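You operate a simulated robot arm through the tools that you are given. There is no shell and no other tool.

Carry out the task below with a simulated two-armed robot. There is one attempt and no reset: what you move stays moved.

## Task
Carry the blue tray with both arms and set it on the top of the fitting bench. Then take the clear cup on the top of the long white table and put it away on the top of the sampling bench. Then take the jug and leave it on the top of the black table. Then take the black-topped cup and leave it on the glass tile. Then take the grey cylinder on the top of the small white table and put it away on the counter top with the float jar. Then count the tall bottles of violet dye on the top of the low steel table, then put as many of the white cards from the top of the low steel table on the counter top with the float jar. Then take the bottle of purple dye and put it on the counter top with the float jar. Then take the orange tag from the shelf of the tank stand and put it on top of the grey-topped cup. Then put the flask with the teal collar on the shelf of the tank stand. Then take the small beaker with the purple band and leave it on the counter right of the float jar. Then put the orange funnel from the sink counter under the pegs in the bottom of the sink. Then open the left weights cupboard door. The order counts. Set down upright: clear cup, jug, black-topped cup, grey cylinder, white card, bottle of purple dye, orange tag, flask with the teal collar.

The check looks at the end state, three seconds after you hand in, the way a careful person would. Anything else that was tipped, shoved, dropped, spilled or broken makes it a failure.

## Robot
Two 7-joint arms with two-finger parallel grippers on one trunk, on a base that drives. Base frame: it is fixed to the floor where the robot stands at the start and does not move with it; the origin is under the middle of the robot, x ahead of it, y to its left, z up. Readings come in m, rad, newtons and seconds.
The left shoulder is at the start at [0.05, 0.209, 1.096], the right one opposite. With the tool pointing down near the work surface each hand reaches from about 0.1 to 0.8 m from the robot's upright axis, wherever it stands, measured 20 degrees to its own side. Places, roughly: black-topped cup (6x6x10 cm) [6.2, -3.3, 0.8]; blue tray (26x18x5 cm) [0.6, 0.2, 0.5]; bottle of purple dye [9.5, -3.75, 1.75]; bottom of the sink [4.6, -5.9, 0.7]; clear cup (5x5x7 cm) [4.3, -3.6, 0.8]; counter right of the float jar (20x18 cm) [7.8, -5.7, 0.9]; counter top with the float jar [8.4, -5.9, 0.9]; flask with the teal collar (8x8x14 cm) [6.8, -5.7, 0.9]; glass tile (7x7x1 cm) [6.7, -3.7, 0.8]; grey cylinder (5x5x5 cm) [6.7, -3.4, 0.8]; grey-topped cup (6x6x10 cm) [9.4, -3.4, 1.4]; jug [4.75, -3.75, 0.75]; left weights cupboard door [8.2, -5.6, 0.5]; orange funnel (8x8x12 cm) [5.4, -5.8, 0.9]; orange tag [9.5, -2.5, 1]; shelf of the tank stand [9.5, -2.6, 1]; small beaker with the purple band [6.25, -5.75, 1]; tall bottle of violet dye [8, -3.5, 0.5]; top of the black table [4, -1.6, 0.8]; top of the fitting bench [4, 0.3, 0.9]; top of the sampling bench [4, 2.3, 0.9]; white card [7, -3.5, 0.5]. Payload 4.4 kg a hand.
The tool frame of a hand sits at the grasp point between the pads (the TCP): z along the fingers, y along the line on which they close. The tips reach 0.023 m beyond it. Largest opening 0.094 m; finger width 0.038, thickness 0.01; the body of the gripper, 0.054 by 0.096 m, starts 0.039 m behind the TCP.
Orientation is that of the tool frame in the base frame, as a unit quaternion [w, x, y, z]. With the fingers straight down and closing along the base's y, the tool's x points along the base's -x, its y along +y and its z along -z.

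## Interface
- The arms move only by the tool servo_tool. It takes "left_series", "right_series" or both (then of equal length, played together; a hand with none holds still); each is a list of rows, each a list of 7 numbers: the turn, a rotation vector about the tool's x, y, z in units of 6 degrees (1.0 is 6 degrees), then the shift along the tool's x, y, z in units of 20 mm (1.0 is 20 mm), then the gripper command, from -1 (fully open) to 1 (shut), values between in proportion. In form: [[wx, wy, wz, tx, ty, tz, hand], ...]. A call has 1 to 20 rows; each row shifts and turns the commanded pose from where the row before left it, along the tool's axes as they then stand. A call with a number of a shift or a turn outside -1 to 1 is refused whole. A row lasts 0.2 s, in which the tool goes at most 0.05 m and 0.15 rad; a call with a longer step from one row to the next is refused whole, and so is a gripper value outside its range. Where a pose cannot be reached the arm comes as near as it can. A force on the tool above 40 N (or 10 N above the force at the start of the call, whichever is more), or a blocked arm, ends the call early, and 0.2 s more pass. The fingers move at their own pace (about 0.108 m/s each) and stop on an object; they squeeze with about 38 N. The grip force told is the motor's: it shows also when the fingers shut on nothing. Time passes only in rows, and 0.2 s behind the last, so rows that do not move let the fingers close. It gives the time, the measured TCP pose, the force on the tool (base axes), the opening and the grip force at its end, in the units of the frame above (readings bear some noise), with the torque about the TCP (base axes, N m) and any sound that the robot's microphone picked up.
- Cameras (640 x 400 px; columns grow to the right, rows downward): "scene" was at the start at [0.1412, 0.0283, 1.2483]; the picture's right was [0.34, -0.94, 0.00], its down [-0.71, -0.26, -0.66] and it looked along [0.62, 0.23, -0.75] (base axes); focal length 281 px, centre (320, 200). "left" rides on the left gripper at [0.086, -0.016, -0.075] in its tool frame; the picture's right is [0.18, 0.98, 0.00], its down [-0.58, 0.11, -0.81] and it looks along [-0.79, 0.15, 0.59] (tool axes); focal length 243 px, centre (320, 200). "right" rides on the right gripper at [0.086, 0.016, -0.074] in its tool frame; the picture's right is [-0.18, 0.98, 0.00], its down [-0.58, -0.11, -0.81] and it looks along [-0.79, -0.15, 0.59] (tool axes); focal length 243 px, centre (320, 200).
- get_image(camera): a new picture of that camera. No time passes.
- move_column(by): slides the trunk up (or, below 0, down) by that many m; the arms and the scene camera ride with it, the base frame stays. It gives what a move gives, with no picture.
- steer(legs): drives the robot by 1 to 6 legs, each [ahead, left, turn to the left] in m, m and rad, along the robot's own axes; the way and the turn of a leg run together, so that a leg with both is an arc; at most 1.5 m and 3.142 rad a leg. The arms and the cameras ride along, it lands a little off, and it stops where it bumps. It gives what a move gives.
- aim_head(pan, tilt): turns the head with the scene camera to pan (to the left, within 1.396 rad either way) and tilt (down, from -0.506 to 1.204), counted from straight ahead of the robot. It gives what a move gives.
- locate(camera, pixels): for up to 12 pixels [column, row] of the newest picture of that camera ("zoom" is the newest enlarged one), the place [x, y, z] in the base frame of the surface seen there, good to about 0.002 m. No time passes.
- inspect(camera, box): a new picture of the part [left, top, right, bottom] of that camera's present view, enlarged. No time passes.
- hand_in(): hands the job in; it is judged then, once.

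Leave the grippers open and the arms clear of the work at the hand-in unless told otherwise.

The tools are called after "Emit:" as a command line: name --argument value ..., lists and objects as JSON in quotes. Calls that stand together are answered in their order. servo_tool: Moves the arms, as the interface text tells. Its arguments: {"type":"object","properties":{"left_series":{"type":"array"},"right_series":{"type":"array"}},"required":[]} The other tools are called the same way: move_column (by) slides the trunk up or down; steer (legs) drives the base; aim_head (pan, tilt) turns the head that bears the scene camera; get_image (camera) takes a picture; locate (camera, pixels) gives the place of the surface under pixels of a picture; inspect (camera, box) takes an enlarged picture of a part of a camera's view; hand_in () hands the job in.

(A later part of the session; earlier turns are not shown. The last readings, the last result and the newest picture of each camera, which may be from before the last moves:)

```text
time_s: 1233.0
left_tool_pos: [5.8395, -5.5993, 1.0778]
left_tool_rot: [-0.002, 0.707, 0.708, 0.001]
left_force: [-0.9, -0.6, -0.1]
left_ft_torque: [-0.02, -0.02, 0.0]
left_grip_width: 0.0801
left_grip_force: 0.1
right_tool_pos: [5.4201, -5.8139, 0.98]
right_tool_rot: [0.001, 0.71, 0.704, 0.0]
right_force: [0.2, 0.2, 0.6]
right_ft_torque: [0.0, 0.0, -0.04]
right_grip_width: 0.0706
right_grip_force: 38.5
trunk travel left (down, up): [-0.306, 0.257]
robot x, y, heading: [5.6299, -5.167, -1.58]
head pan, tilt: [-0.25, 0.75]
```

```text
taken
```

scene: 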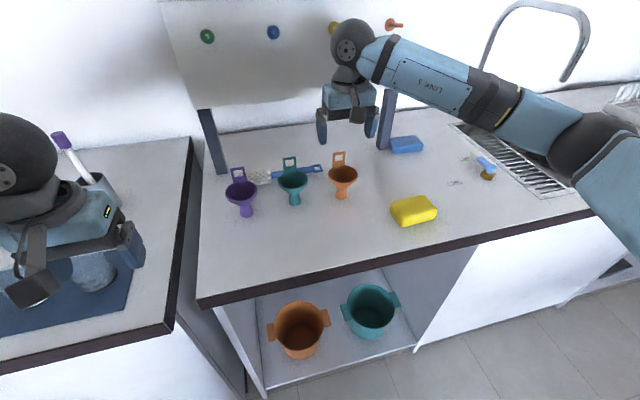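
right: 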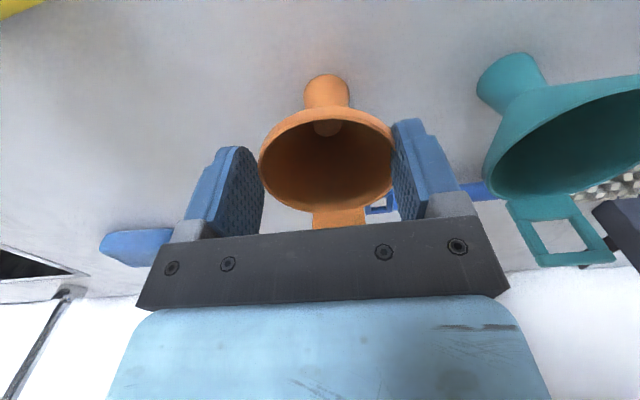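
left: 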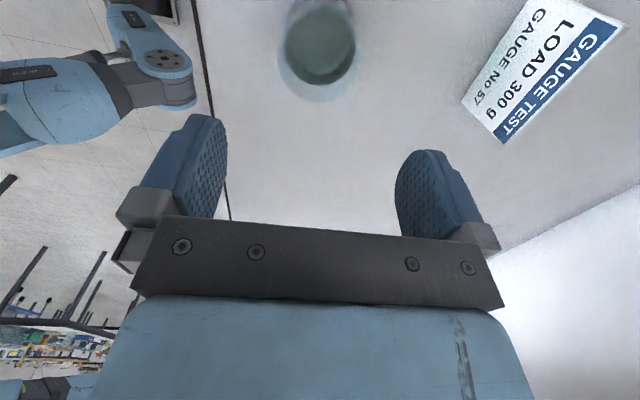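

Gripped (0.0706 m). Lifting gently and checking.

Emit:
servo_tool --right_series '[[0, 0, 0, 0, 0, -0.3, 1], [0, 0, 0, 0, 0, -0.5, 1], [0, 0, 0, 0, 0, -0.7, 1], [0, 0, 0, 0, 0, -0.8, 1], [0, 0, 0, 0, 0, -0.8, 1], [0, 0, 0, 0, 0, -0.8, 1], [0, 0, 0, 0, 0, -0.8, 1], [0, 0, 0, 0, 0, -0.8, 1], [0, 0, 0, 0, 0, -0.8, 1], [0, 0, 0, 0, 0, -0.5, 1], [0, 0, 0, 0, 0, 0, 1]]'

Emit:
get_image --camera "right"

Emit:
get_image --camera "scene"

```text
time_s: 1235.4
left_tool_pos: [5.8377, -5.5994, 1.0788]
left_tool_rot: [-0.002, 0.706, 0.708, 0.0]
left_force: [0.1, -0.7, -0.2]
left_ft_torque: [-0.02, 0.01, 0.02]
left_grip_width: 0.08
left_grip_force: 0.0
right_tool_pos: [5.418, -5.8131, 1.1173]
right_tool_rot: [0.002, 0.711, 0.704, 0.001]
right_force: [0.7, 0.8, -0.2]
right_ft_torque: [-0.01, 0.04, -0.01]
right_grip_width: 0.0704
right_grip_force: 37.9
trunk travel left (down, up): [-0.306, 0.257]
robot x, y, heading: [5.6328, -5.1656, -1.581]
head pan, tilt: [-0.25, 0.75]
```

```text
taken
```

right: 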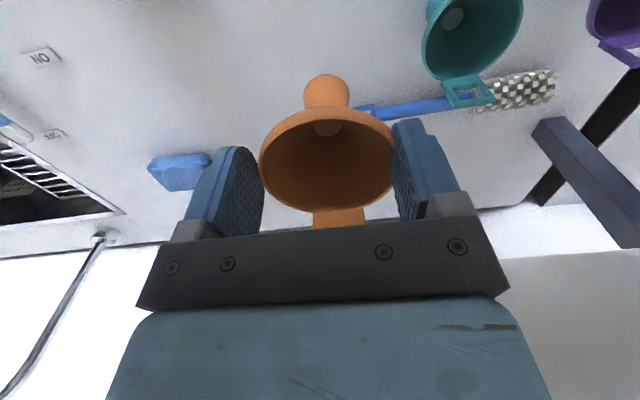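

```text
taken
```

scene: 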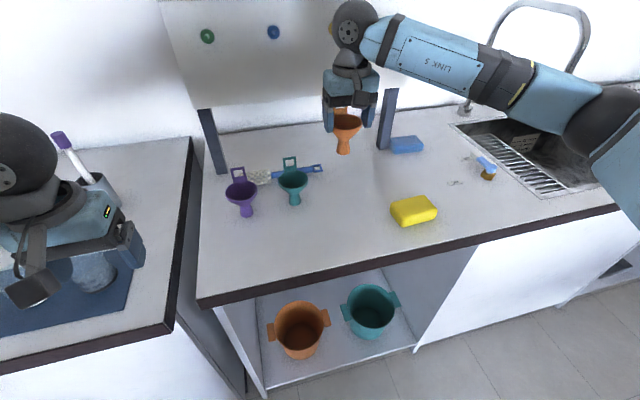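

Funnel held. Backing 0.55 m, then sliding right (west) 0.83 m.

Emit:
steer --legs '[[-0.55, 0, 0.008]]'

Emit:
steer --legs '[[0, -0.82, 0]]'

Emit:
aim_head --pan -0.2 --tilt 0.7

Emit:
get_image --camera "scene"

```text
time_s: 1238.5
left_tool_pos: [5.847, -5.0432, 1.0783]
left_tool_rot: [-0.003, 0.7, 0.714, 0.002]
left_force: [0.0, -0.4, 0.0]
left_ft_torque: [-0.02, 0.02, 0.0]
left_grip_width: 0.0798
left_grip_force: 0.1
right_tool_pos: [5.4317, -5.2656, 1.1178]
right_tool_rot: [0.003, 0.704, 0.71, 0.0]
right_force: [0.2, -1.0, 0.6]
right_ft_torque: [0.01, 0.03, 0.01]
right_grip_width: 0.0709
right_grip_force: 37.4
trunk travel left (down, up): [-0.306, 0.257]
robot x, y, heading: [5.6357, -4.6145, -1.564]
head pan, tilt: [-0.25, 0.75]
```

```text
time_s: 1246.3
left_tool_pos: [4.9967, -5.0448, 1.0787]
left_tool_rot: [-0.002, 0.708, 0.706, 0.001]
left_force: [0.3, -0.2, 0.2]
left_ft_torque: [0.0, 0.02, -0.01]
left_grip_width: 0.0798
left_grip_force: 0.1
right_tool_pos: [4.5765, -5.2564, 1.117]
right_tool_rot: [0.002, 0.712, 0.702, 0.001]
right_force: [-0.1, -1.2, -1.4]
right_ft_torque: [0.02, -0.01, 0.01]
right_grip_width: 0.0707
right_grip_force: 37.5
trunk travel left (down, up): [-0.306, 0.257]
robot x, y, heading: [4.7969, -4.6103, -1.59]
head pan, tilt: [-0.25, 0.75]
```

```text
time_s: 1246.9
left_tool_pos: [4.9988, -5.0444, 1.0779]
left_tool_rot: [-0.003, 0.708, 0.706, 0.001]
left_force: [0.2, 0.8, 1.3]
left_ft_torque: [0.0, 0.0, -0.01]
left_grip_width: 0.0799
left_grip_force: 0.0
right_tool_pos: [4.5774, -5.2572, 1.1174]
right_tool_rot: [0.001, 0.712, 0.702, 0.0]
right_force: [-0.5, -1.3, -1.0]
right_ft_torque: [-0.02, 0.01, 0.03]
right_grip_width: 0.0706
right_grip_force: 38.5
trunk travel left (down, up): [-0.306, 0.257]
robot x, y, heading: [4.7955, -4.6109, -1.578]
head pan, tilt: [-0.201, 0.7]
```

```text
taken
```

scene: 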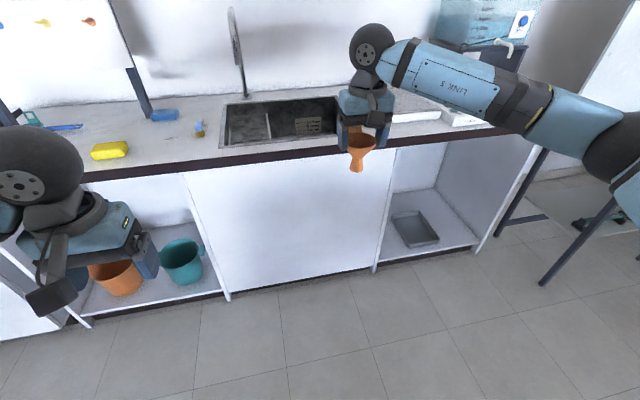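

Emit:
locate --camera "scene" --pixels '[[460, 20], [530, 25], [500, 60], [440, 50], [420, 115], [460, 118], [510, 45], [620, 150], [560, 110], [520, 130], [300, 125]]'

Emit:
inspect --camera "scene" --box '[200, 0, 560, 180]'

```text
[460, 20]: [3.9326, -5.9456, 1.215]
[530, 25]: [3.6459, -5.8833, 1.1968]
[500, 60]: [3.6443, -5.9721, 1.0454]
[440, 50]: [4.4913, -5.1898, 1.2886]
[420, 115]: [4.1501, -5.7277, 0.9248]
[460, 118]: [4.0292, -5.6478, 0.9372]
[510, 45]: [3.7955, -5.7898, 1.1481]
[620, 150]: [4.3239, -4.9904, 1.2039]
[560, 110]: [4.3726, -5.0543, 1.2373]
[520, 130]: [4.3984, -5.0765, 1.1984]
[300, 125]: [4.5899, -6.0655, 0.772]
```

```text
1.78 times, centred on (380, 90) of scene
```

zoom: 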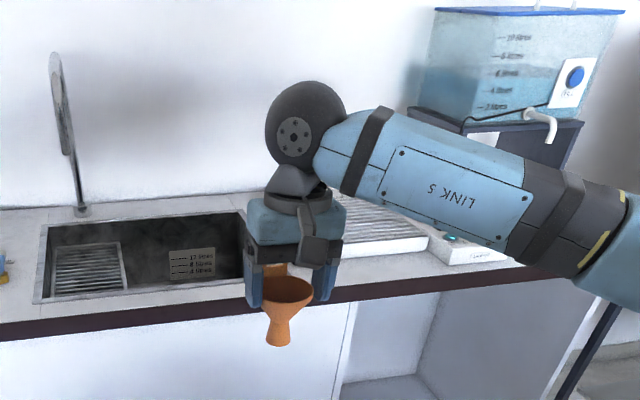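

The elbow (z≈1.2) will pass above everything there. Shifting 0.04 m left and driving ahead 0.56 m.

Emit:
steer --legs '[[0, 0.04, 0.011], [0.56, 0, 0]]'

Emit:
aim_head --pan -0.2 --tilt 0.9

Emit:
get_image --camera "scene"

Emit:
get_image --camera "right"

```text
time_s: 1250.8
left_tool_pos: [5.0379, -5.5985, 1.078]
left_tool_rot: [-0.003, 0.705, 0.71, 0.001]
left_force: [-1.0, -0.2, 0.1]
left_ft_torque: [0.02, -0.04, -0.03]
left_grip_width: 0.0801
left_grip_force: 0.0
right_tool_pos: [4.619, -5.8135, 1.1171]
right_tool_rot: [0.002, 0.709, 0.705, 0.001]
right_force: [0.2, -0.4, -0.6]
right_ft_torque: [0.01, 0.02, -0.02]
right_grip_width: 0.0707
right_grip_force: 38.1
trunk travel left (down, up): [-0.306, 0.257]
robot x, y, heading: [4.8264, -5.1665, -1.579]
head pan, tilt: [-0.201, 0.7]
```

```text
time_s: 1251.5
left_tool_pos: [5.0377, -5.5974, 1.0799]
left_tool_rot: [-0.002, 0.705, 0.709, 0.0]
left_force: [0.3, 0.4, -0.1]
left_ft_torque: [0.04, 0.01, 0.04]
left_grip_width: 0.0799
left_grip_force: 0.2
right_tool_pos: [4.6186, -5.8124, 1.1171]
right_tool_rot: [0.002, 0.71, 0.705, 0.001]
right_force: [-0.5, -0.1, -0.1]
right_ft_torque: [0.03, 0.02, 0.0]
right_grip_width: 0.0705
right_grip_force: 38.2
trunk travel left (down, up): [-0.306, 0.257]
robot x, y, heading: [4.8286, -5.1674, -1.579]
head pan, tilt: [-0.201, 0.901]
```

```text
taken
```

scene: 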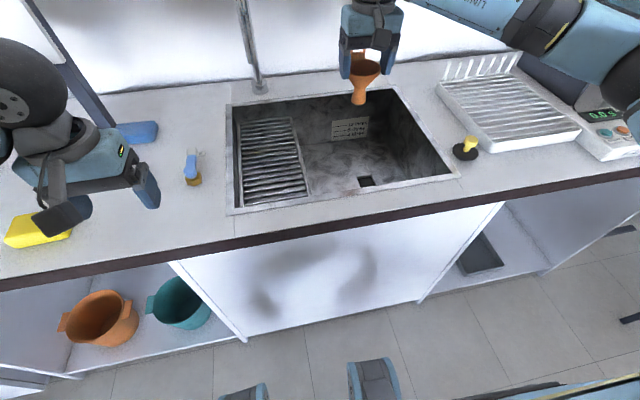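

```text
taken
```

right: 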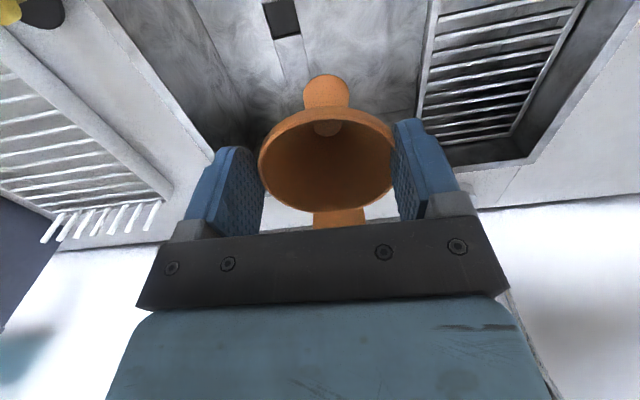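

Emit:
locate --camera "scene" --pixels '[[340, 170], [380, 160], [367, 182], [330, 155], [400, 160], [310, 190], [440, 170], [350, 185], [395, 175], [305, 150], [400, 100], [365, 100]]'

Emit:
inspect --camera "scene" --box '[220, 70, 480, 220]'

```text
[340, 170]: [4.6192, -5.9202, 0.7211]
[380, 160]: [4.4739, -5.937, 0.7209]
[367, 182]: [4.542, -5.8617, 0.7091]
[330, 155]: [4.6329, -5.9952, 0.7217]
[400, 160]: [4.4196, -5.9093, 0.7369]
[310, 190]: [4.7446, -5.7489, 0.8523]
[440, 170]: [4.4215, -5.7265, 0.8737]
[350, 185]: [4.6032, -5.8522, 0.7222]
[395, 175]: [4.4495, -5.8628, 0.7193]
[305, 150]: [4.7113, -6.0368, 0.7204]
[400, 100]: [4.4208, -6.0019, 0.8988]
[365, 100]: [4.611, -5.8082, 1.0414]
```

```text
2.46 times, centred on (350, 145) of scene
```

zoom: 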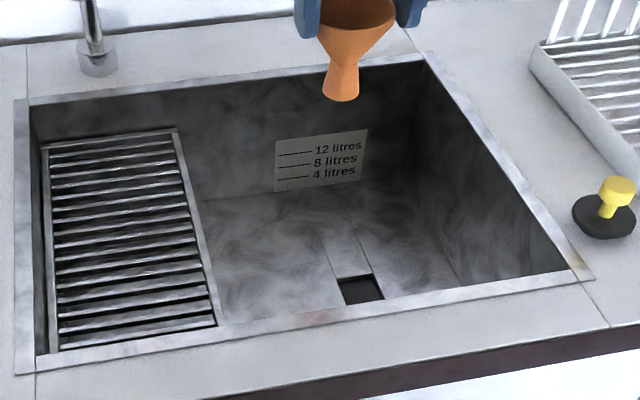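

Sink floor z 0.721; drain hole at (4.54, −5.86). I'll set the funnel at (4.63, −5.88), beside the hole. Moving 0.03 m closer, aligning, and lowering in stages.

Emit:
steer --legs '[[0.03, 0, 0.008]]'

Emit:
servo_tool --right_series '[[0, 0, 0, -0.85, 0.25, 0, 1], [0, 0, 0, -0.85, 0.25, 0, 1], [0, 0, 0, 0, 0, 0.6, 1], [0, 0, 0, 0, 0, 0.8, 1], [0, 0, 0, 0, 0, 0.8, 1], [0, 0, 0, 0, 0, 0.8, 1], [0, 0, 0, 0, 0, 0.8, 1], [0, 0, 0, 0, 0, 0.8, 1], [0, 0, 0, 0, 0, 0.8, 1], [0, 0, 0, 0, 0, 0, 1]]'

Emit:
get_image --camera "scene"

Emit:
get_image --camera "right"

```text
time_s: 1252.3
left_tool_pos: [5.0412, -5.6251, 1.0785]
left_tool_rot: [-0.003, 0.702, 0.712, 0.001]
left_force: [0.2, -0.8, 0.8]
left_ft_torque: [-0.01, 0.01, 0.03]
left_grip_width: 0.08
left_grip_force: 0.1
right_tool_pos: [4.6252, -5.8439, 1.1169]
right_tool_rot: [0.002, 0.707, 0.707, 0.001]
right_force: [-0.4, -0.7, -0.6]
right_ft_torque: [0.02, 0.02, 0.0]
right_grip_width: 0.0707
right_grip_force: 37.9
trunk travel left (down, up): [-0.306, 0.257]
robot x, y, heading: [4.8333, -5.1976, -1.573]
head pan, tilt: [-0.201, 0.901]
```

```text
time_s: 1254.5
left_tool_pos: [5.0406, -5.626, 1.0792]
left_tool_rot: [-0.003, 0.702, 0.712, 0.002]
left_force: [0.1, -0.2, 0.1]
left_ft_torque: [0.0, -0.01, 0.03]
left_grip_width: 0.0797
left_grip_force: 0.0
right_tool_pos: [4.6349, -5.8797, 1.0113]
right_tool_rot: [0.002, 0.706, 0.708, 0.0]
right_force: [0.7, 0.7, -0.1]
right_ft_torque: [0.0, -0.04, -0.02]
right_grip_width: 0.0706
right_grip_force: 38.1
trunk travel left (down, up): [-0.306, 0.257]
robot x, y, heading: [4.8273, -5.1956, -1.57]
head pan, tilt: [-0.201, 0.901]
```

```text
taken
```

scene: 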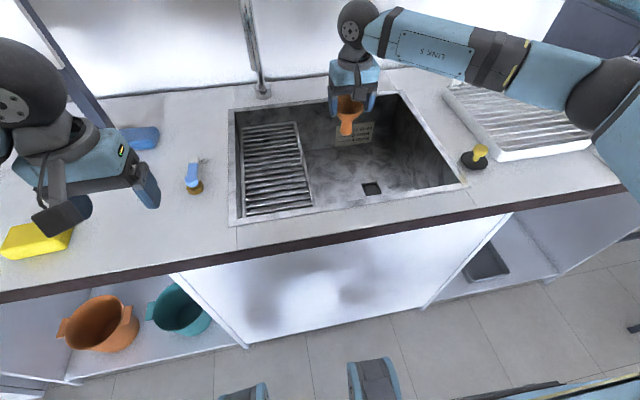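

```text
taken
```

right: 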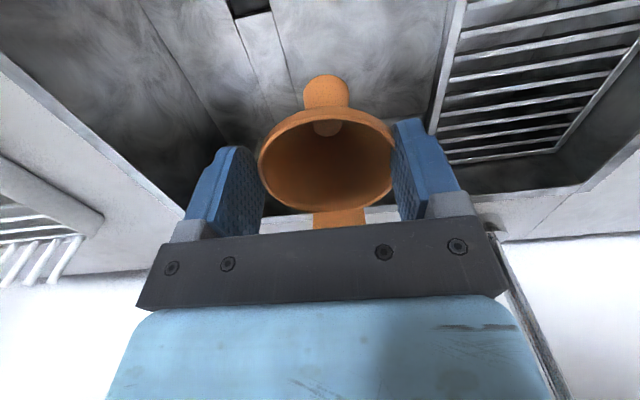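

Lowering further into the sink, 0.19 m.

Emit:
servo_tool --right_series '[[0, 0, 0, 0, 0, 0.6, 1], [0, 0, 0, 0, 0, 0.8, 1], [0, 0, 0, 0, 0, 0.8, 1], [0, 0, 0, 0, 0, 0.8, 1], [0, 0, 0, 0, 0, 0.8, 1], [0, 0, 0, 0, 0, 0.8, 1], [0, 0, 0, 0, 0, 0.8, 1], [0, 0, 0, 0, 0, 0.8, 1], [0, 0, 0, 0, 0, 0.8, 1], [0, 0, 0, 0, 0, 0.8, 1], [0, 0, 0, 0, 0, 0.8, 1], [0, 0, 0, 0, 0, 0.6, 1], [0, 0, 0, 0, 0, 0, 1]]'

Emit:
get_image --camera "scene"

Emit:
get_image --camera "right"

```text
time_s: 1257.3
left_tool_pos: [5.0419, -5.6262, 1.079]
left_tool_rot: [-0.002, 0.702, 0.712, 0.003]
left_force: [-0.7, 0.3, -0.4]
left_ft_torque: [-0.01, 0.02, 0.01]
left_grip_width: 0.0797
left_grip_force: 0.1
right_tool_pos: [4.6347, -5.8783, 0.8258]
right_tool_rot: [0.002, 0.707, 0.708, 0.001]
right_force: [-0.7, -0.3, 0.5]
right_ft_torque: [-0.02, 0.02, 0.01]
right_grip_width: 0.0706
right_grip_force: 37.5
trunk travel left (down, up): [-0.306, 0.257]
robot x, y, heading: [4.8305, -5.195, -1.573]
head pan, tilt: [-0.201, 0.901]
```

```text
taken
```

scene: 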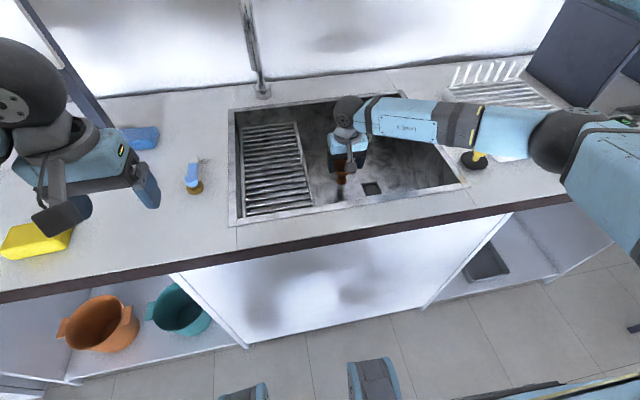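

```text
taken
```

right: 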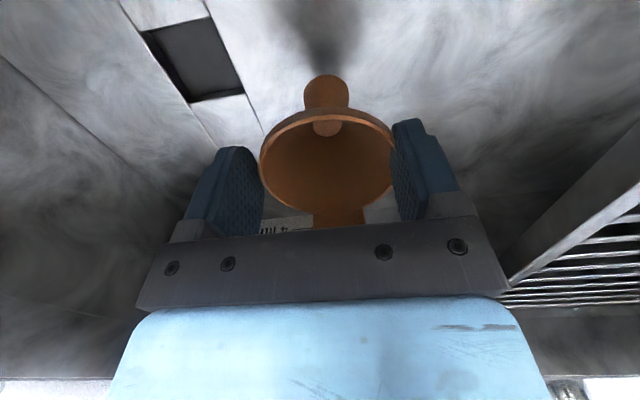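

Checking forearm clearance above the counter and the plug.

Emit:
locate --camera "scene" --pixels '[[400, 120], [450, 125], [500, 130], [560, 140], [480, 158], [472, 163], [430, 145], [520, 155]]'

```text
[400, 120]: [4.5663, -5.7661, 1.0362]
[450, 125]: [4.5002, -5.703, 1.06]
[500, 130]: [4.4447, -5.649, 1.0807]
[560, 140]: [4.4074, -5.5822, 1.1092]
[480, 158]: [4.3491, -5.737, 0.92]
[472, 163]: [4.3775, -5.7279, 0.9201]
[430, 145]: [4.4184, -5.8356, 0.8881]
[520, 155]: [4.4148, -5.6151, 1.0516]
```

Forearm is ≥6 cm above the counter. Lowering the last 2.5 cm with contact checks.

Emit:
servo_tool --right_series '[[0, 0, 0, 0, 0, 0.4, 1], [0, 0, 0, 0, 0, 0.4, 1], [0, 0, 0, 0, 0, 0.2, 1], [0, 0, 0, 0, 0, 0, 1]]'

Emit:
servo_tool --right_series '[[0, 0, 0, 0, 0, 0.1, 1], [0, 0, 0, 0, 0, 0.08, 1], [0, 0, 0, 0, 0, 0, 1]]'

```text
time_s: 1258.3
left_tool_pos: [5.0411, -5.626, 1.0783]
left_tool_rot: [-0.003, 0.702, 0.712, 0.001]
left_force: [0.5, 0.0, 0.1]
left_ft_torque: [0.01, 0.0, -0.02]
left_grip_width: 0.0798
left_grip_force: 0.0
right_tool_pos: [4.6331, -5.8788, 0.8055]
right_tool_rot: [0.002, 0.707, 0.707, 0.0]
right_force: [0.2, -0.1, -0.1]
right_ft_torque: [0.0, 0.0, 0.0]
right_grip_width: 0.0704
right_grip_force: 38.3
trunk travel left (down, up): [-0.306, 0.257]
robot x, y, heading: [4.8311, -5.1922, -1.575]
head pan, tilt: [-0.201, 0.901]
```

```text
time_s: 1259.1
left_tool_pos: [5.0414, -5.6251, 1.0787]
left_tool_rot: [-0.002, 0.702, 0.712, 0.001]
left_force: [-0.6, 0.4, -0.5]
left_ft_torque: [0.0, -0.01, 0.02]
left_grip_width: 0.0801
left_grip_force: 0.1
right_tool_pos: [4.634, -5.8791, 0.8029]
right_tool_rot: [0.002, 0.707, 0.707, 0.001]
right_force: [0.4, -0.2, -0.8]
right_ft_torque: [-0.04, 0.0, 0.0]
right_grip_width: 0.0703
right_grip_force: 37.9
trunk travel left (down, up): [-0.306, 0.257]
robot x, y, heading: [4.83, -5.1958, -1.574]
head pan, tilt: [-0.201, 0.901]
```

Emit:
servo_tool --right_series '[[0, 0, 0, 0, 0, 0.08, 1], [0, 0, 0, 0, 0, 0.07, 1], [0, 0, 0, 0, 0, 0, 1]]'

Emit:
servo_tool --right_series '[[0, 0, 0, 0, 0, 0.05, 1], [0, 0, 0, 0, 0, 0.04, 1], [0, 0, 0, 0, 0, 0, 1]]'

```text
time_s: 1259.9
left_tool_pos: [5.0403, -5.6245, 1.0774]
left_tool_rot: [-0.002, 0.702, 0.712, 0.001]
left_force: [0.2, 0.2, 0.4]
left_ft_torque: [0.02, 0.01, 0.01]
left_grip_width: 0.0797
left_grip_force: 0.0
right_tool_pos: [4.6348, -5.8796, 0.8001]
right_tool_rot: [0.003, 0.706, 0.708, -0.002]
right_force: [-0.4, 1.6, 9.5]
right_ft_torque: [0.05, -0.05, 0.01]
right_grip_width: 0.0707
right_grip_force: 38.4
trunk travel left (down, up): [-0.306, 0.257]
robot x, y, heading: [4.8312, -5.1994, -1.575]
head pan, tilt: [-0.201, 0.901]
```

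```text
time_s: 1260.7
left_tool_pos: [5.0419, -5.6239, 1.0795]
left_tool_rot: [-0.002, 0.702, 0.712, 0.0]
left_force: [0.4, -0.5, 0.9]
left_ft_torque: [0.0, 0.02, -0.03]
left_grip_width: 0.0798
left_grip_force: 0.1
right_tool_pos: [4.6342, -5.8793, 0.8008]
right_tool_rot: [0.005, 0.707, 0.707, -0.001]
right_force: [0.5, -1.1, 24.8]
right_ft_torque: [-0.17, -0.18, -0.02]
right_grip_width: 0.0708
right_grip_force: 38.0
trunk travel left (down, up): [-0.306, 0.257]
robot x, y, heading: [4.8304, -5.1978, -1.566]
head pan, tilt: [-0.201, 0.901]
```

Firm contact. Easing 1.5 mm, then opening and rising straight up.

Emit:
servo_tool --right_series '[[0, 0, 0, 0, 0, -0.05, 1], [0, 0, 0, 0, 0, -0.03, 1], [0, 0, 0, 0, 0, 0, 1]]'

Emit:
servo_tool --right_series '[[0, 0, 0, 0, 0, 0, -0.3], [0, 0, 0, 0, 0, 0, -0.55], [0, 0, 0, 0, 0, 0, -0.8], [0, 0, 0, 0, 0, 0, -1], [0, 0, 0, 0, 0, 0, -1], [0, 0, 0, 0, 0, -0.4, -1], [0, 0, 0, 0, 0, -0.7, -1], [0, 0, 0, 0, 0, -0.9, -1], [0, 0, 0, 0, 0, -0.9, -1], [0, 0, 0, 0, 0, -0.9, -1], [0, 0, 0, 0, 0, -0.9, -1], [0, 0, 0, 0, 0, -0.9, -1], [0, 0, 0, 0, 0, -0.9, -1], [0, 0, 0, 0, 0, -0.9, -1], [0, 0, 0, 0, 0, -0.9, -1], [0, 0, 0, 0, 0, -0.9, -1], [0, 0, 0, 0, 0, -0.9, -1], [0, 0, 0, 0, 0, 0, -1]]'

Emit:
get_image --camera "right"

Emit:
get_image --camera "scene"

```text
time_s: 1261.5
left_tool_pos: [5.0414, -5.6239, 1.0791]
left_tool_rot: [-0.003, 0.702, 0.712, 0.002]
left_force: [0.3, -1.1, -0.7]
left_ft_torque: [-0.01, -0.01, 0.02]
left_grip_width: 0.0798
left_grip_force: 0.0
right_tool_pos: [4.6342, -5.8783, 0.7994]
right_tool_rot: [0.002, 0.706, 0.708, -0.001]
right_force: [-1.4, -6.1, 23.7]
right_ft_torque: [-0.6, -0.07, 0.01]
right_grip_width: 0.0707
right_grip_force: 38.1
trunk travel left (down, up): [-0.306, 0.257]
robot x, y, heading: [4.8323, -5.1974, -1.568]
head pan, tilt: [-0.201, 0.901]
```

```text
time_s: 1265.3
left_tool_pos: [5.042, -5.6256, 1.0792]
left_tool_rot: [-0.002, 0.702, 0.712, 0.001]
left_force: [-0.3, 0.3, 0.5]
left_ft_torque: [-0.01, 0.0, 0.01]
left_grip_width: 0.0798
left_grip_force: 0.1
right_tool_pos: [4.6356, -5.8796, 0.9998]
right_tool_rot: [0.002, 0.707, 0.707, 0.001]
right_force: [0.1, 0.9, 0.2]
right_ft_torque: [0.01, -0.01, -0.01]
right_grip_width: 0.0943
right_grip_force: 0.1
trunk travel left (down, up): [-0.306, 0.257]
robot x, y, heading: [4.8308, -5.1964, -1.57]
head pan, tilt: [-0.201, 0.901]
```

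```text
taken
```

right: 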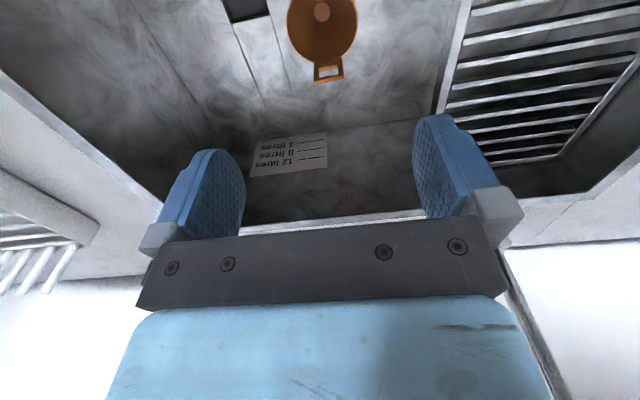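

```text
taken
```

scene: 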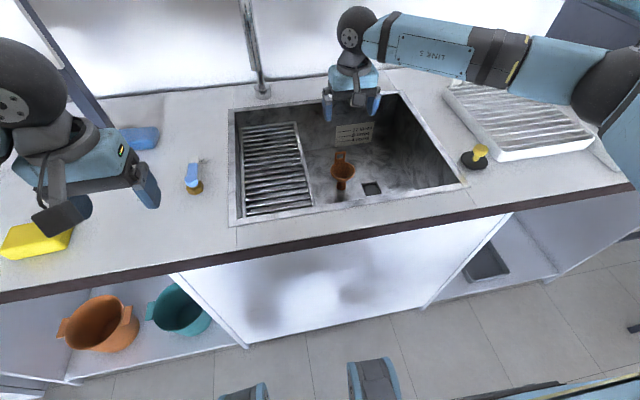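

The funnel stands in the bottom of the sink. Last: the left weights door. Raising the right hand, backing off, and tucking it.

Emit:
servo_tool --right_series '[[0, 0, 0, 0, 0, -1, -0.6], [0, 0, 0, 0, 0, -1, -0.6], [0, 0, 0, 0, 0, -1, -0.6], [0, 0, 0, 0, 0, -1, -0.6], [0, 0, 0, 0, 0, -1, -0.6], [0, 0, 0, 0, 0, -0.8, -0.6], [0, 0, 0, 0, 0, 0, -0.6]]'

Emit:
steer --legs '[[-0.6, 0, 0]]'

Emit:
servo_tool --right_series '[[0, 0, 0, 0.9, -0.15, 0, -0.6], [0, 0, 0, 0.9, -0.15, 0, -0.6], [0, 0, 0, 0.9, -0.15, 0, -0.6], [0, 0, 0, 0.9, -0.15, 0, -0.6], [0, 0, 0, 0.9, -0.15, 0, -0.6], [0, 0, 0, 0.9, -0.15, 0, -0.6], [0, 0, 0, 0.9, -0.15, 0, -0.6], [0, 0, 0, 0.9, -0.15, 0, -0.6], [0, 0, 0, 0.9, -0.15, 0, -0.6], [0, 0, 0, 0.9, -0.15, 0, -0.6], [0, 0, 0, 0.9, -0.15, 0, -0.6], [0, 0, 0, 0.9, -0.15, 0, -0.6], [0, 0, 0, 0.9, -0.15, 0, -0.6], [0, 0, 0, 0, 0, 0, -0.6]]'

```text
time_s: 1266.9
left_tool_pos: [5.0405, -5.6248, 1.0788]
left_tool_rot: [-0.003, 0.702, 0.713, 0.001]
left_force: [0.4, 0.6, 0.2]
left_ft_torque: [-0.03, 0.01, -0.05]
left_grip_width: 0.0801
left_grip_force: 0.1
right_tool_pos: [4.6331, -5.8783, 1.1166]
right_tool_rot: [0.002, 0.707, 0.708, 0.001]
right_force: [-0.5, -1.1, 0.0]
right_ft_torque: [0.0, -0.02, -0.02]
right_grip_width: 0.0754
right_grip_force: 0.1
trunk travel left (down, up): [-0.306, 0.257]
robot x, y, heading: [4.8333, -5.1971, -1.573]
head pan, tilt: [-0.201, 0.901]
```

```text
time_s: 1270.3
left_tool_pos: [5.0399, -5.0178, 1.0783]
left_tool_rot: [-0.002, 0.704, 0.71, 0.002]
left_force: [0.2, 0.6, 0.4]
left_ft_torque: [-0.03, 0.0, 0.03]
left_grip_width: 0.0797
left_grip_force: 0.2
right_tool_pos: [4.631, -5.2684, 1.1156]
right_tool_rot: [0.002, 0.708, 0.706, 0.001]
right_force: [-0.2, 0.3, 0.3]
right_ft_torque: [0.02, -0.02, 0.03]
right_grip_width: 0.0752
right_grip_force: 0.1
trunk travel left (down, up): [-0.306, 0.257]
robot x, y, heading: [4.8308, -4.5904, -1.576]
head pan, tilt: [-0.201, 0.901]
```

```text
time_s: 1273.3
left_tool_pos: [5.0402, -5.0186, 1.0783]
left_tool_rot: [-0.003, 0.704, 0.71, 0.001]
left_force: [0.6, -0.8, 0.1]
left_ft_torque: [0.01, -0.03, -0.02]
left_grip_width: 0.0801
left_grip_force: 0.0
right_tool_pos: [4.5916, -5.0335, 1.1148]
right_tool_rot: [0.001, 0.709, 0.705, 0.0]
right_force: [0.3, -0.1, 0.3]
right_ft_torque: [0.0, -0.02, -0.01]
right_grip_width: 0.0751
right_grip_force: 0.0
trunk travel left (down, up): [-0.306, 0.257]
robot x, y, heading: [4.8322, -4.5857, -1.578]
head pan, tilt: [-0.201, 0.901]
```

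Sliding left (east) in checked steps toward x≈7.7.

Emit:
steer --legs '[[0, 0, 0.006], [0, 0.9, 0], [0, 0.9, 0]]'

Emit:
steer --legs '[[0, 0.5, 0]]'

```text
time_s: 1289.7
left_tool_pos: [6.8234, -5.0549, 1.0783]
left_tool_rot: [-0.002, 0.712, 0.703, 0.002]
left_force: [-1.2, 0.3, 0.0]
left_ft_torque: [-0.02, -0.04, -0.01]
left_grip_width: 0.0799
left_grip_force: 0.0
right_tool_pos: [6.3744, -5.0579, 1.1147]
right_tool_rot: [0.002, 0.717, 0.697, 0.001]
right_force: [-0.2, -0.2, -0.8]
right_ft_torque: [-0.01, 0.02, 0.02]
right_grip_width: 0.0751
right_grip_force: 0.0
trunk travel left (down, up): [-0.306, 0.257]
robot x, y, heading: [6.6221, -4.6178, -1.599]
head pan, tilt: [-0.201, 0.901]
```

```text
time_s: 1294.5
left_tool_pos: [7.3106, -5.0715, 1.079]
left_tool_rot: [-0.002, 0.716, 0.698, 0.002]
left_force: [-0.2, -0.2, -0.4]
left_ft_torque: [0.0, -0.01, 0.04]
left_grip_width: 0.08
left_grip_force: 0.1
right_tool_pos: [6.8631, -5.0714, 1.1149]
right_tool_rot: [0.001, 0.72, 0.694, 0.0]
right_force: [0.4, -0.5, -0.6]
right_ft_torque: [0.0, -0.02, -0.01]
right_grip_width: 0.0754
right_grip_force: 0.0
trunk travel left (down, up): [-0.306, 0.257]
robot x, y, heading: [7.1154, -4.6331, -1.61]
head pan, tilt: [-0.201, 0.901]
```

Emit:
steer --legs '[[0, 0, 0.039], [0, 0.56, 0]]'

Emit:
aim_head --pan 0.3 --tilt 0.8

Emit:
get_image --camera "scene"

```text
time_s: 1300.4
left_tool_pos: [7.8935, -5.06, 1.0787]
left_tool_rot: [-0.002, 0.699, 0.715, 0.001]
left_force: [-0.6, 0.6, 0.0]
left_ft_torque: [-0.01, 0.01, 0.02]
left_grip_width: 0.08
left_grip_force: 0.0
right_tool_pos: [7.4459, -5.081, 1.1151]
right_tool_rot: [0.002, 0.703, 0.711, 0.0]
right_force: [0.4, -0.2, -0.2]
right_ft_torque: [0.01, 0.01, 0.0]
right_grip_width: 0.0752
right_grip_force: 0.1
trunk travel left (down, up): [-0.306, 0.257]
robot x, y, heading: [7.6819, -4.6319, -1.561]
head pan, tilt: [-0.201, 0.901]
```

```text
time_s: 1301.3
left_tool_pos: [7.8936, -5.0604, 1.0784]
left_tool_rot: [-0.002, 0.699, 0.715, 0.0]
left_force: [0.0, -0.2, -0.3]
left_ft_torque: [0.02, 0.02, 0.01]
left_grip_width: 0.0798
left_grip_force: 0.0
right_tool_pos: [7.4462, -5.0793, 1.1151]
right_tool_rot: [0.001, 0.703, 0.711, 0.001]
right_force: [-0.7, -0.6, -0.8]
right_ft_torque: [0.01, -0.01, 0.01]
right_grip_width: 0.075
right_grip_force: 0.1
trunk travel left (down, up): [-0.306, 0.257]
robot x, y, heading: [7.6757, -4.6276, -1.557]
head pan, tilt: [0.3, 0.799]
```

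```text
taken
```

scene: 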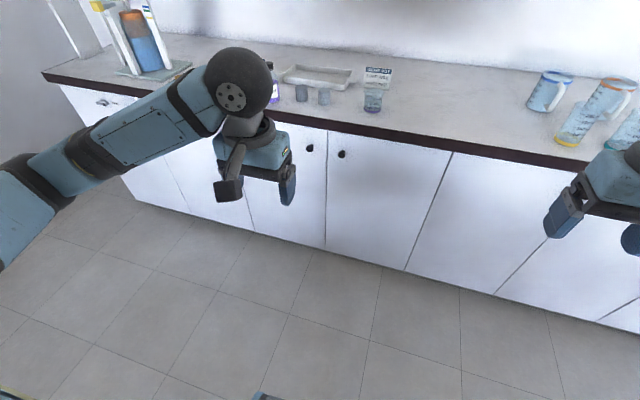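

Zooming on the door knob at (310,148).

Emit:
inspect --camera "scene" --box '[290, 130, 360, 175]'

Emit:
locate --camera "zoom" --pixels '[[185, 165], [185, 150], [175, 165], [195, 160], [180, 185], [205, 170], [470, 220], [250, 300], [300, 300]]'

```text
8.89 times, centred on (325, 152) of scene
```

zoom: 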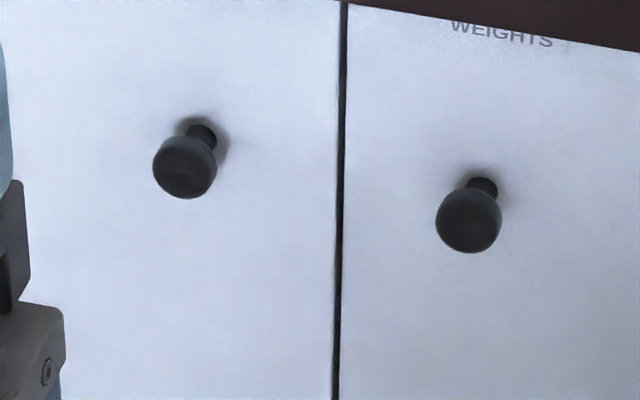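

```text
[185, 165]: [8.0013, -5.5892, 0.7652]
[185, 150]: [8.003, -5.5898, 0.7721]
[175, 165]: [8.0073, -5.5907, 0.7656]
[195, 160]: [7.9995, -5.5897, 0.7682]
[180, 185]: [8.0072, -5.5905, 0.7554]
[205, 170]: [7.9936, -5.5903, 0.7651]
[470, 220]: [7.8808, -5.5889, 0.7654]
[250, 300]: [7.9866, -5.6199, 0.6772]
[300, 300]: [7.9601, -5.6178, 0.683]
```

The knob is a mushroom shape: head centre (8.002, −5.592, 0.765), ∅0.027, door face y −5.619. Plan: grip the knob with the left hand pitched 45°, pull along the door's arc about the hinge (8.37, −5.62) to ~30°, then push the door from inside to ~90°. Positioning the base at ≈(7.75, −4.85).

Emit:
steer --legs '[[0, 0, -0.014], [0.22, 0.075, 0]]'

Emit:
servo_tool --left_series '[[0, 0, 0, -0.9, 0, 0, -0.3], [0, 0, 0, -0.9, 0, 0, -0.3], [0, 0, 0, -0.9, 0, 0, -0.3], [0, 0, 0, -0.9, 0, 0, -0.3], [0, 0, 0, -0.9, 0, 0, -0.3], [0, 0, 0, -0.9, 0, 0, -0.3], [0, 0, 0, -0.9, 0, 0, -0.3], [0, 0, 0, -0.9, 0, 0, -0.3], [0, 0, 0, 0, 0, 0, -0.3]]'

Emit:
servo_tool --left_series '[[0, -0.833, 0, 0, 0, 0, -0.3], [0, -0.833, 0, 0, 0, 0, -0.3], [0, -0.833, 0, 0, 0, 0, -0.3], [0, -0.833, 0, 0, 0, 0, -0.3], [0, -0.833, 0, 0, 0, 0, -0.3], [0, -0.833, 0, 0, 0, 0, -0.3], [0, -0.833, 0, 0, 0, 0, -0.3], [0, -0.833, 0, 0, 0, 0, -0.3], [0, -0.833, 0, 0, 0, 0, -0.3], [0, 0, 0, 0, 0, 0, -0.3]]'

Emit:
get_image --camera "scene"

```text
time_s: 1303.3
left_tool_pos: [7.9612, -5.2805, 1.0785]
left_tool_rot: [-0.002, 0.704, 0.71, 0.001]
left_force: [1.0, 0.4, -0.3]
left_ft_torque: [-0.01, 0.0, 0.0]
left_grip_width: 0.0797
left_grip_force: 0.0
right_tool_pos: [7.5135, -5.2954, 1.1145]
right_tool_rot: [0.002, 0.709, 0.705, 0.001]
right_force: [0.0, 0.3, -0.8]
right_ft_torque: [0.01, 0.02, 0.0]
right_grip_width: 0.0753
right_grip_force: 0.0
trunk travel left (down, up): [-0.306, 0.257]
robot x, y, heading: [7.7545, -4.8522, -1.574]
head pan, tilt: [0.3, 0.799]
```

```text
time_s: 1305.3
left_tool_pos: [7.9617, -5.424, 1.0783]
left_tool_rot: [-0.002, 0.704, 0.71, 0.001]
left_force: [-0.4, -0.5, 0.1]
left_ft_torque: [0.0, -0.03, -0.02]
left_grip_width: 0.0611
left_grip_force: 0.1
right_tool_pos: [7.5133, -5.2932, 1.1157]
right_tool_rot: [0.002, 0.708, 0.706, 0.0]
right_force: [0.3, -0.2, 0.9]
right_ft_torque: [0.0, 0.0, -0.02]
right_grip_width: 0.0754
right_grip_force: 0.1
trunk travel left (down, up): [-0.306, 0.257]
robot x, y, heading: [7.7488, -4.8475, -1.575]
head pan, tilt: [0.3, 0.799]
```

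```text
time_s: 1307.5
left_tool_pos: [7.9612, -5.4256, 1.0775]
left_tool_rot: [0.269, 0.651, 0.657, -0.268]
left_force: [-0.1, -0.9, 0.0]
left_ft_torque: [0.01, 0.02, 0.0]
left_grip_width: 0.061
left_grip_force: 0.1
right_tool_pos: [7.5131, -5.2937, 1.1149]
right_tool_rot: [0.002, 0.709, 0.705, 0.0]
right_force: [0.1, 0.3, -0.7]
right_ft_torque: [0.0, 0.0, 0.0]
right_grip_width: 0.0754
right_grip_force: 0.0
trunk travel left (down, up): [-0.306, 0.257]
robot x, y, heading: [7.7511, -4.8483, -1.573]
head pan, tilt: [0.3, 0.799]
```

```text
taken
```

scene: 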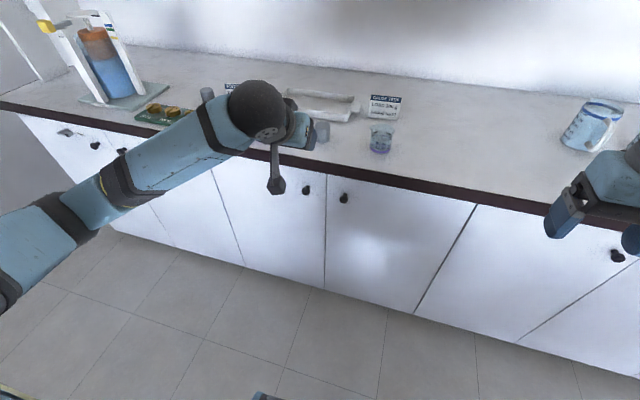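

Pitched cleanly. Lowering the hand straight down in front of the counter to knob height (0.765), moving 41 mm east.

Emit:
servo_tool --left_series '[[0, 0, 0, 0.686, 0.128, 0.694, -0.1], [0, 0, 0, 0.686, 0.128, 0.694, -0.1], [0, 0, 0, 0.686, 0.128, 0.694, -0.1], [0, 0, 0, 0.686, 0.128, 0.694, -0.1], [0, 0, 0, 0.686, 0.128, 0.694, -0.1], [0, 0, 0, 0.686, 0.128, 0.694, -0.1], [0, 0, 0, 0.686, 0.128, 0.694, -0.1], [0, 0, 0, 0.686, 0.128, 0.694, -0.1], [0, 0, 0, 0.686, 0.128, 0.694, -0.1], [0, 0, 0, 0.686, 0.128, 0.694, -0.1], [0, 0, 0, 0.686, 0.128, 0.694, -0.1], [0, 0, 0, 0.686, 0.128, 0.694, -0.1], [0, 0, 0, 0.686, 0.128, 0.694, -0.1], [0, 0, 0, 0.686, 0.128, 0.694, -0.1], [0, 0, 0, 0.686, 0.128, 0.694, -0.1], [0, 0, 0, 0.686, 0.128, 0.694, -0.1], [0, 0, 0, 0, 0, 0, -0.1]]'

Emit:
get_image --camera "left"

Emit:
get_image --camera "scene"

```text
time_s: 1311.2
left_tool_pos: [8.0019, -5.4242, 0.7646]
left_tool_rot: [0.27, 0.651, 0.657, -0.269]
left_force: [0.3, -0.4, -0.2]
left_ft_torque: [-0.04, 0.02, -0.02]
left_grip_width: 0.0519
left_grip_force: 0.1
right_tool_pos: [7.5128, -5.2952, 1.1156]
right_tool_rot: [0.002, 0.709, 0.705, 0.001]
right_force: [-0.5, 0.2, 0.4]
right_ft_torque: [0.01, -0.01, -0.01]
right_grip_width: 0.0752
right_grip_force: 0.0
trunk travel left (down, up): [-0.306, 0.257]
robot x, y, heading: [7.7515, -4.8507, -1.579]
head pan, tilt: [0.3, 0.799]
```

```text
taken
```

left: 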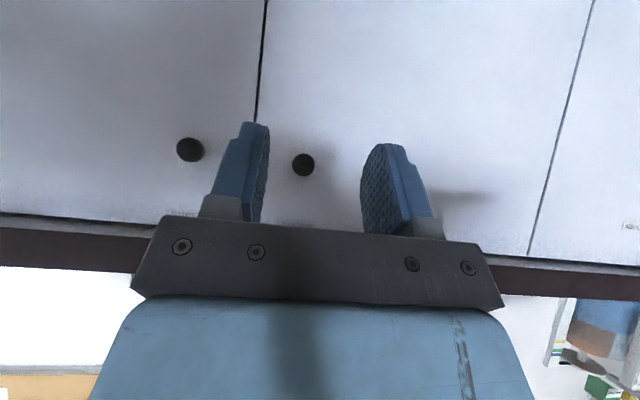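

```text
taken
```

scene: 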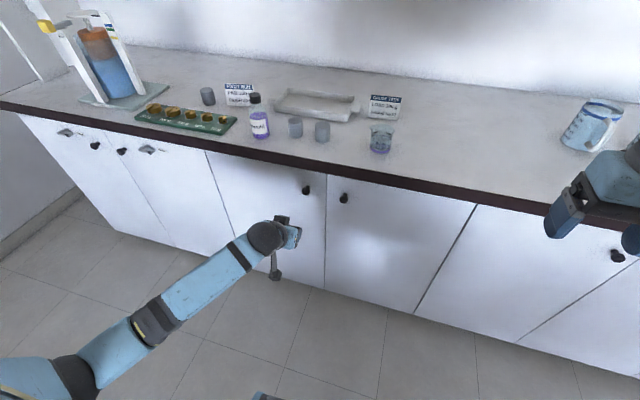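

Knob at (303,164), as predicted within 3 mm. Advancing 0.117 m, then checking.

Emit:
servo_tool --left_series '[[0, 0, 0, -0.69, 0.12, 0.69, -0.1], [0, 0, 0, -0.694, 0, 0.685, -0.1], [0, 0, 0, -0.694, 0, 0.685, -0.1], [0, 0, 0, -0.694, 0, 0.685, -0.1], [0, 0, 0, -0.694, 0, 0.685, -0.1], [0, 0, 0, -0.6, 0, 0.7, -0.1], [0, 0, 0, 0, 0, 0, -0.1]]'

Emit:
get_image --camera "left"

```text
time_s: 1312.8
left_tool_pos: [8.0075, -5.5394, 0.7636]
left_tool_rot: [0.27, 0.651, 0.656, -0.269]
left_force: [-0.4, 0.1, 0.1]
left_ft_torque: [-0.02, -0.01, 0.01]
left_grip_width: 0.0518
left_grip_force: 0.1
right_tool_pos: [7.513, -5.2946, 1.1138]
right_tool_rot: [0.002, 0.709, 0.705, 0.001]
right_force: [-0.7, -0.1, 1.1]
right_ft_torque: [0.0, 0.03, 0.03]
right_grip_width: 0.0754
right_grip_force: 0.1
trunk travel left (down, up): [-0.306, 0.257]
robot x, y, heading: [7.7548, -4.8513, -1.577]
head pan, tilt: [0.3, 0.799]
```

```text
taken
```

left: 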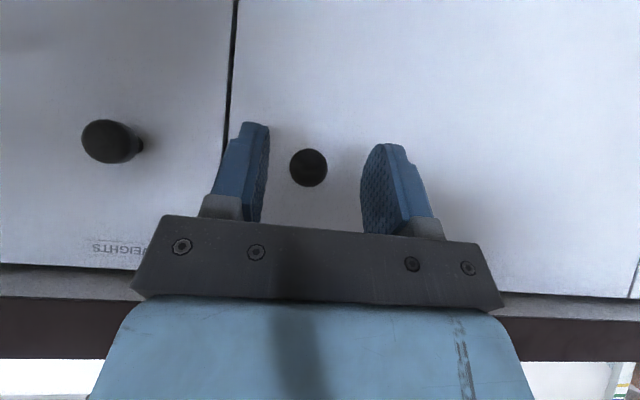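

Aligned. Advancing the last 40 mm, 3 mm lower, and closing on the knob.

Emit:
servo_tool --left_series '[[0, 0, 0, -0.38, -0.06, 0.58, -0.1], [0, 0, 0, -0.48, 0, 0.477, -0.1], [0, 0, 0, -0.48, 0, 0.477, -0.1], [0, 0, 0, 0, 0, 0, -0.1]]'

Emit:
get_image --camera "left"

```text
time_s: 1313.8
left_tool_pos: [8.0051, -5.5795, 0.7627]
left_tool_rot: [0.27, 0.651, 0.657, -0.269]
left_force: [-0.7, -0.1, -0.2]
left_ft_torque: [0.02, 0.01, -0.02]
left_grip_width: 0.0517
left_grip_force: 0.1
right_tool_pos: [7.5136, -5.2935, 1.1145]
right_tool_rot: [0.002, 0.709, 0.706, 0.0]
right_force: [-1.1, 0.0, -0.5]
right_ft_torque: [0.01, 0.0, 0.0]
right_grip_width: 0.0748
right_grip_force: 0.0
trunk travel left (down, up): [-0.306, 0.257]
robot x, y, heading: [7.7506, -4.8504, -1.569]
head pan, tilt: [0.3, 0.799]
```

```text
taken
```

left: 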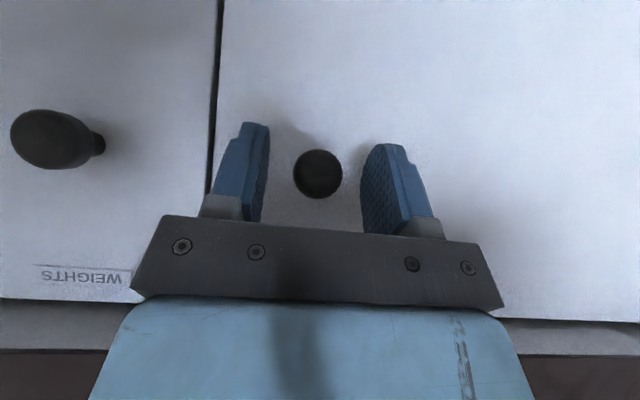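

The knob lies between the fingers. Closing.

Emit:
servo_tool --left_series '[[0, 0, 0, 0, 0, 0, 0.2], [0, 0, 0, 0, 0, 0, 0.4], [0, 0, 0, 0, 0, 0, 0.7], [0, 0, 0, 0, 0, 0, 1], [0, 0, 0, 0, 0, 0, 1]]'

```text
time_s: 1315.0
left_tool_pos: [8.006, -5.5796, 0.7624]
left_tool_rot: [0.27, 0.651, 0.657, -0.269]
left_force: [3.3, -0.6, 0.5]
left_ft_torque: [0.15, -0.11, -0.2]
left_grip_width: 0.0269
left_grip_force: 45.1
right_tool_pos: [7.5138, -5.2941, 1.1148]
right_tool_rot: [0.001, 0.709, 0.706, 0.0]
right_force: [-1.2, 0.1, 0.3]
right_ft_torque: [-0.01, 0.01, 0.02]
right_grip_width: 0.0751
right_grip_force: 0.0
trunk travel left (down, up): [-0.306, 0.257]
robot x, y, heading: [7.7535, -4.8497, -1.574]
head pan, tilt: [0.3, 0.799]
```

Knob gripped. Pulling along the door's arc: first 10°, turning the hand with the door.

Emit:
servo_tool --left_series '[[0.295, 0, 0.295, 0.565, 0.088, -0.558, 1], [0.295, 0, 0.295, 0.565, 0.088, -0.558, 1], [0.295, 0, 0.295, 0.565, 0.088, -0.558, 1], [0.295, 0, 0.295, 0.565, 0.088, -0.558, 1], [0, 0, 0, 0, 0, 0, 1]]'

Emit:
get_image --camera "scene"

Emit:
get_image --camera "left"

```text
time_s: 1316.2
left_tool_pos: [8.0172, -5.5187, 0.7628]
left_tool_rot: [0.246, 0.706, 0.597, -0.292]
left_force: [9.0, -2.5, 0.1]
left_ft_torque: [-0.83, -0.1, 0.04]
left_grip_width: 0.0266
left_grip_force: 45.2
right_tool_pos: [7.5134, -5.2951, 1.1141]
right_tool_rot: [0.001, 0.709, 0.705, 0.0]
right_force: [0.2, 0.4, 0.1]
right_ft_torque: [-0.03, -0.03, 0.02]
right_grip_width: 0.0754
right_grip_force: 0.0
trunk travel left (down, up): [-0.306, 0.257]
robot x, y, heading: [7.7526, -4.8488, -1.581]
head pan, tilt: [0.3, 0.799]
```

```text
taken
```

scene: 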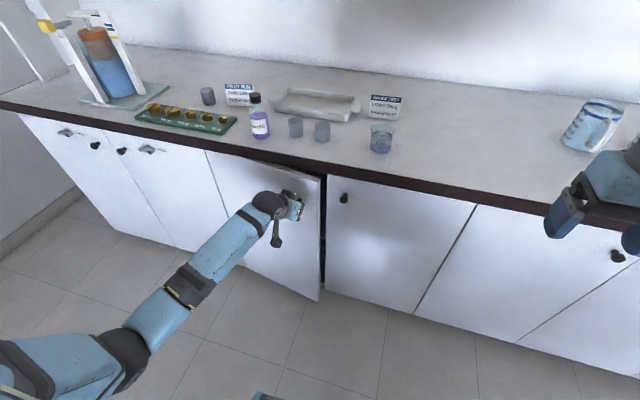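

```text
taken
```

left: 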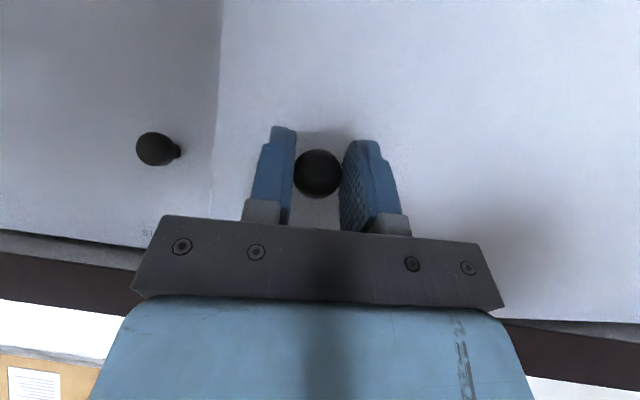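

The door is opening smoothly. Continuing 20° more along the arc.

Emit:
servo_tool --left_series '[[0.295, 0, 0.295, 0.565, 0.12, -0.558, 1], [0.295, 0, 0.295, 0.565, 0.12, -0.558, 1], [0.295, 0, 0.295, 0.565, 0.12, -0.558, 1], [0.295, 0, 0.295, 0.565, 0.12, -0.558, 1], [0.295, 0, 0.295, 0.565, 0.12, -0.558, 1], [0.295, 0, 0.295, 0.565, 0.12, -0.558, 1], [0.295, 0, 0.295, 0.565, 0.12, -0.558, 1], [0.295, 0, 0.295, 0.565, 0.12, -0.558, 1], [0, 0, 0, 0, 0, 0, 1]]'

Emit:
get_image --camera "scene"

```text
time_s: 1318.2
left_tool_pos: [8.0755, -5.4035, 0.7615]
left_tool_rot: [0.191, 0.798, 0.465, -0.332]
left_force: [16.2, -12.8, 13.8]
left_ft_torque: [0.13, -0.16, -0.16]
left_grip_width: 0.0268
left_grip_force: 45.3
right_tool_pos: [7.5144, -5.295, 1.1158]
right_tool_rot: [0.001, 0.709, 0.706, -0.001]
right_force: [-0.9, -0.2, 0.0]
right_ft_torque: [-0.02, 0.01, 0.02]
right_grip_width: 0.0749
right_grip_force: 0.0
trunk travel left (down, up): [-0.306, 0.257]
robot x, y, heading: [7.75, -4.8485, -1.576]
head pan, tilt: [0.3, 0.799]
```

```text
taken
```

scene: 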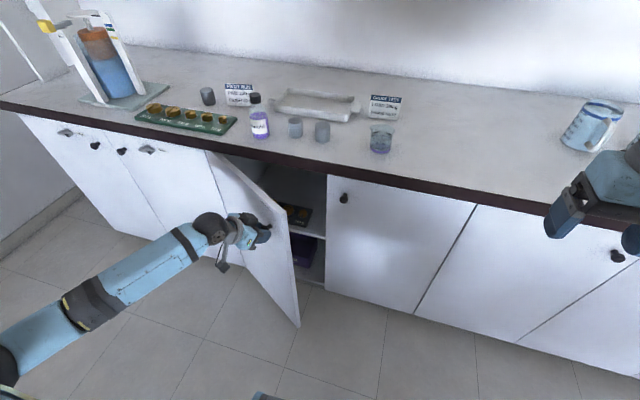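

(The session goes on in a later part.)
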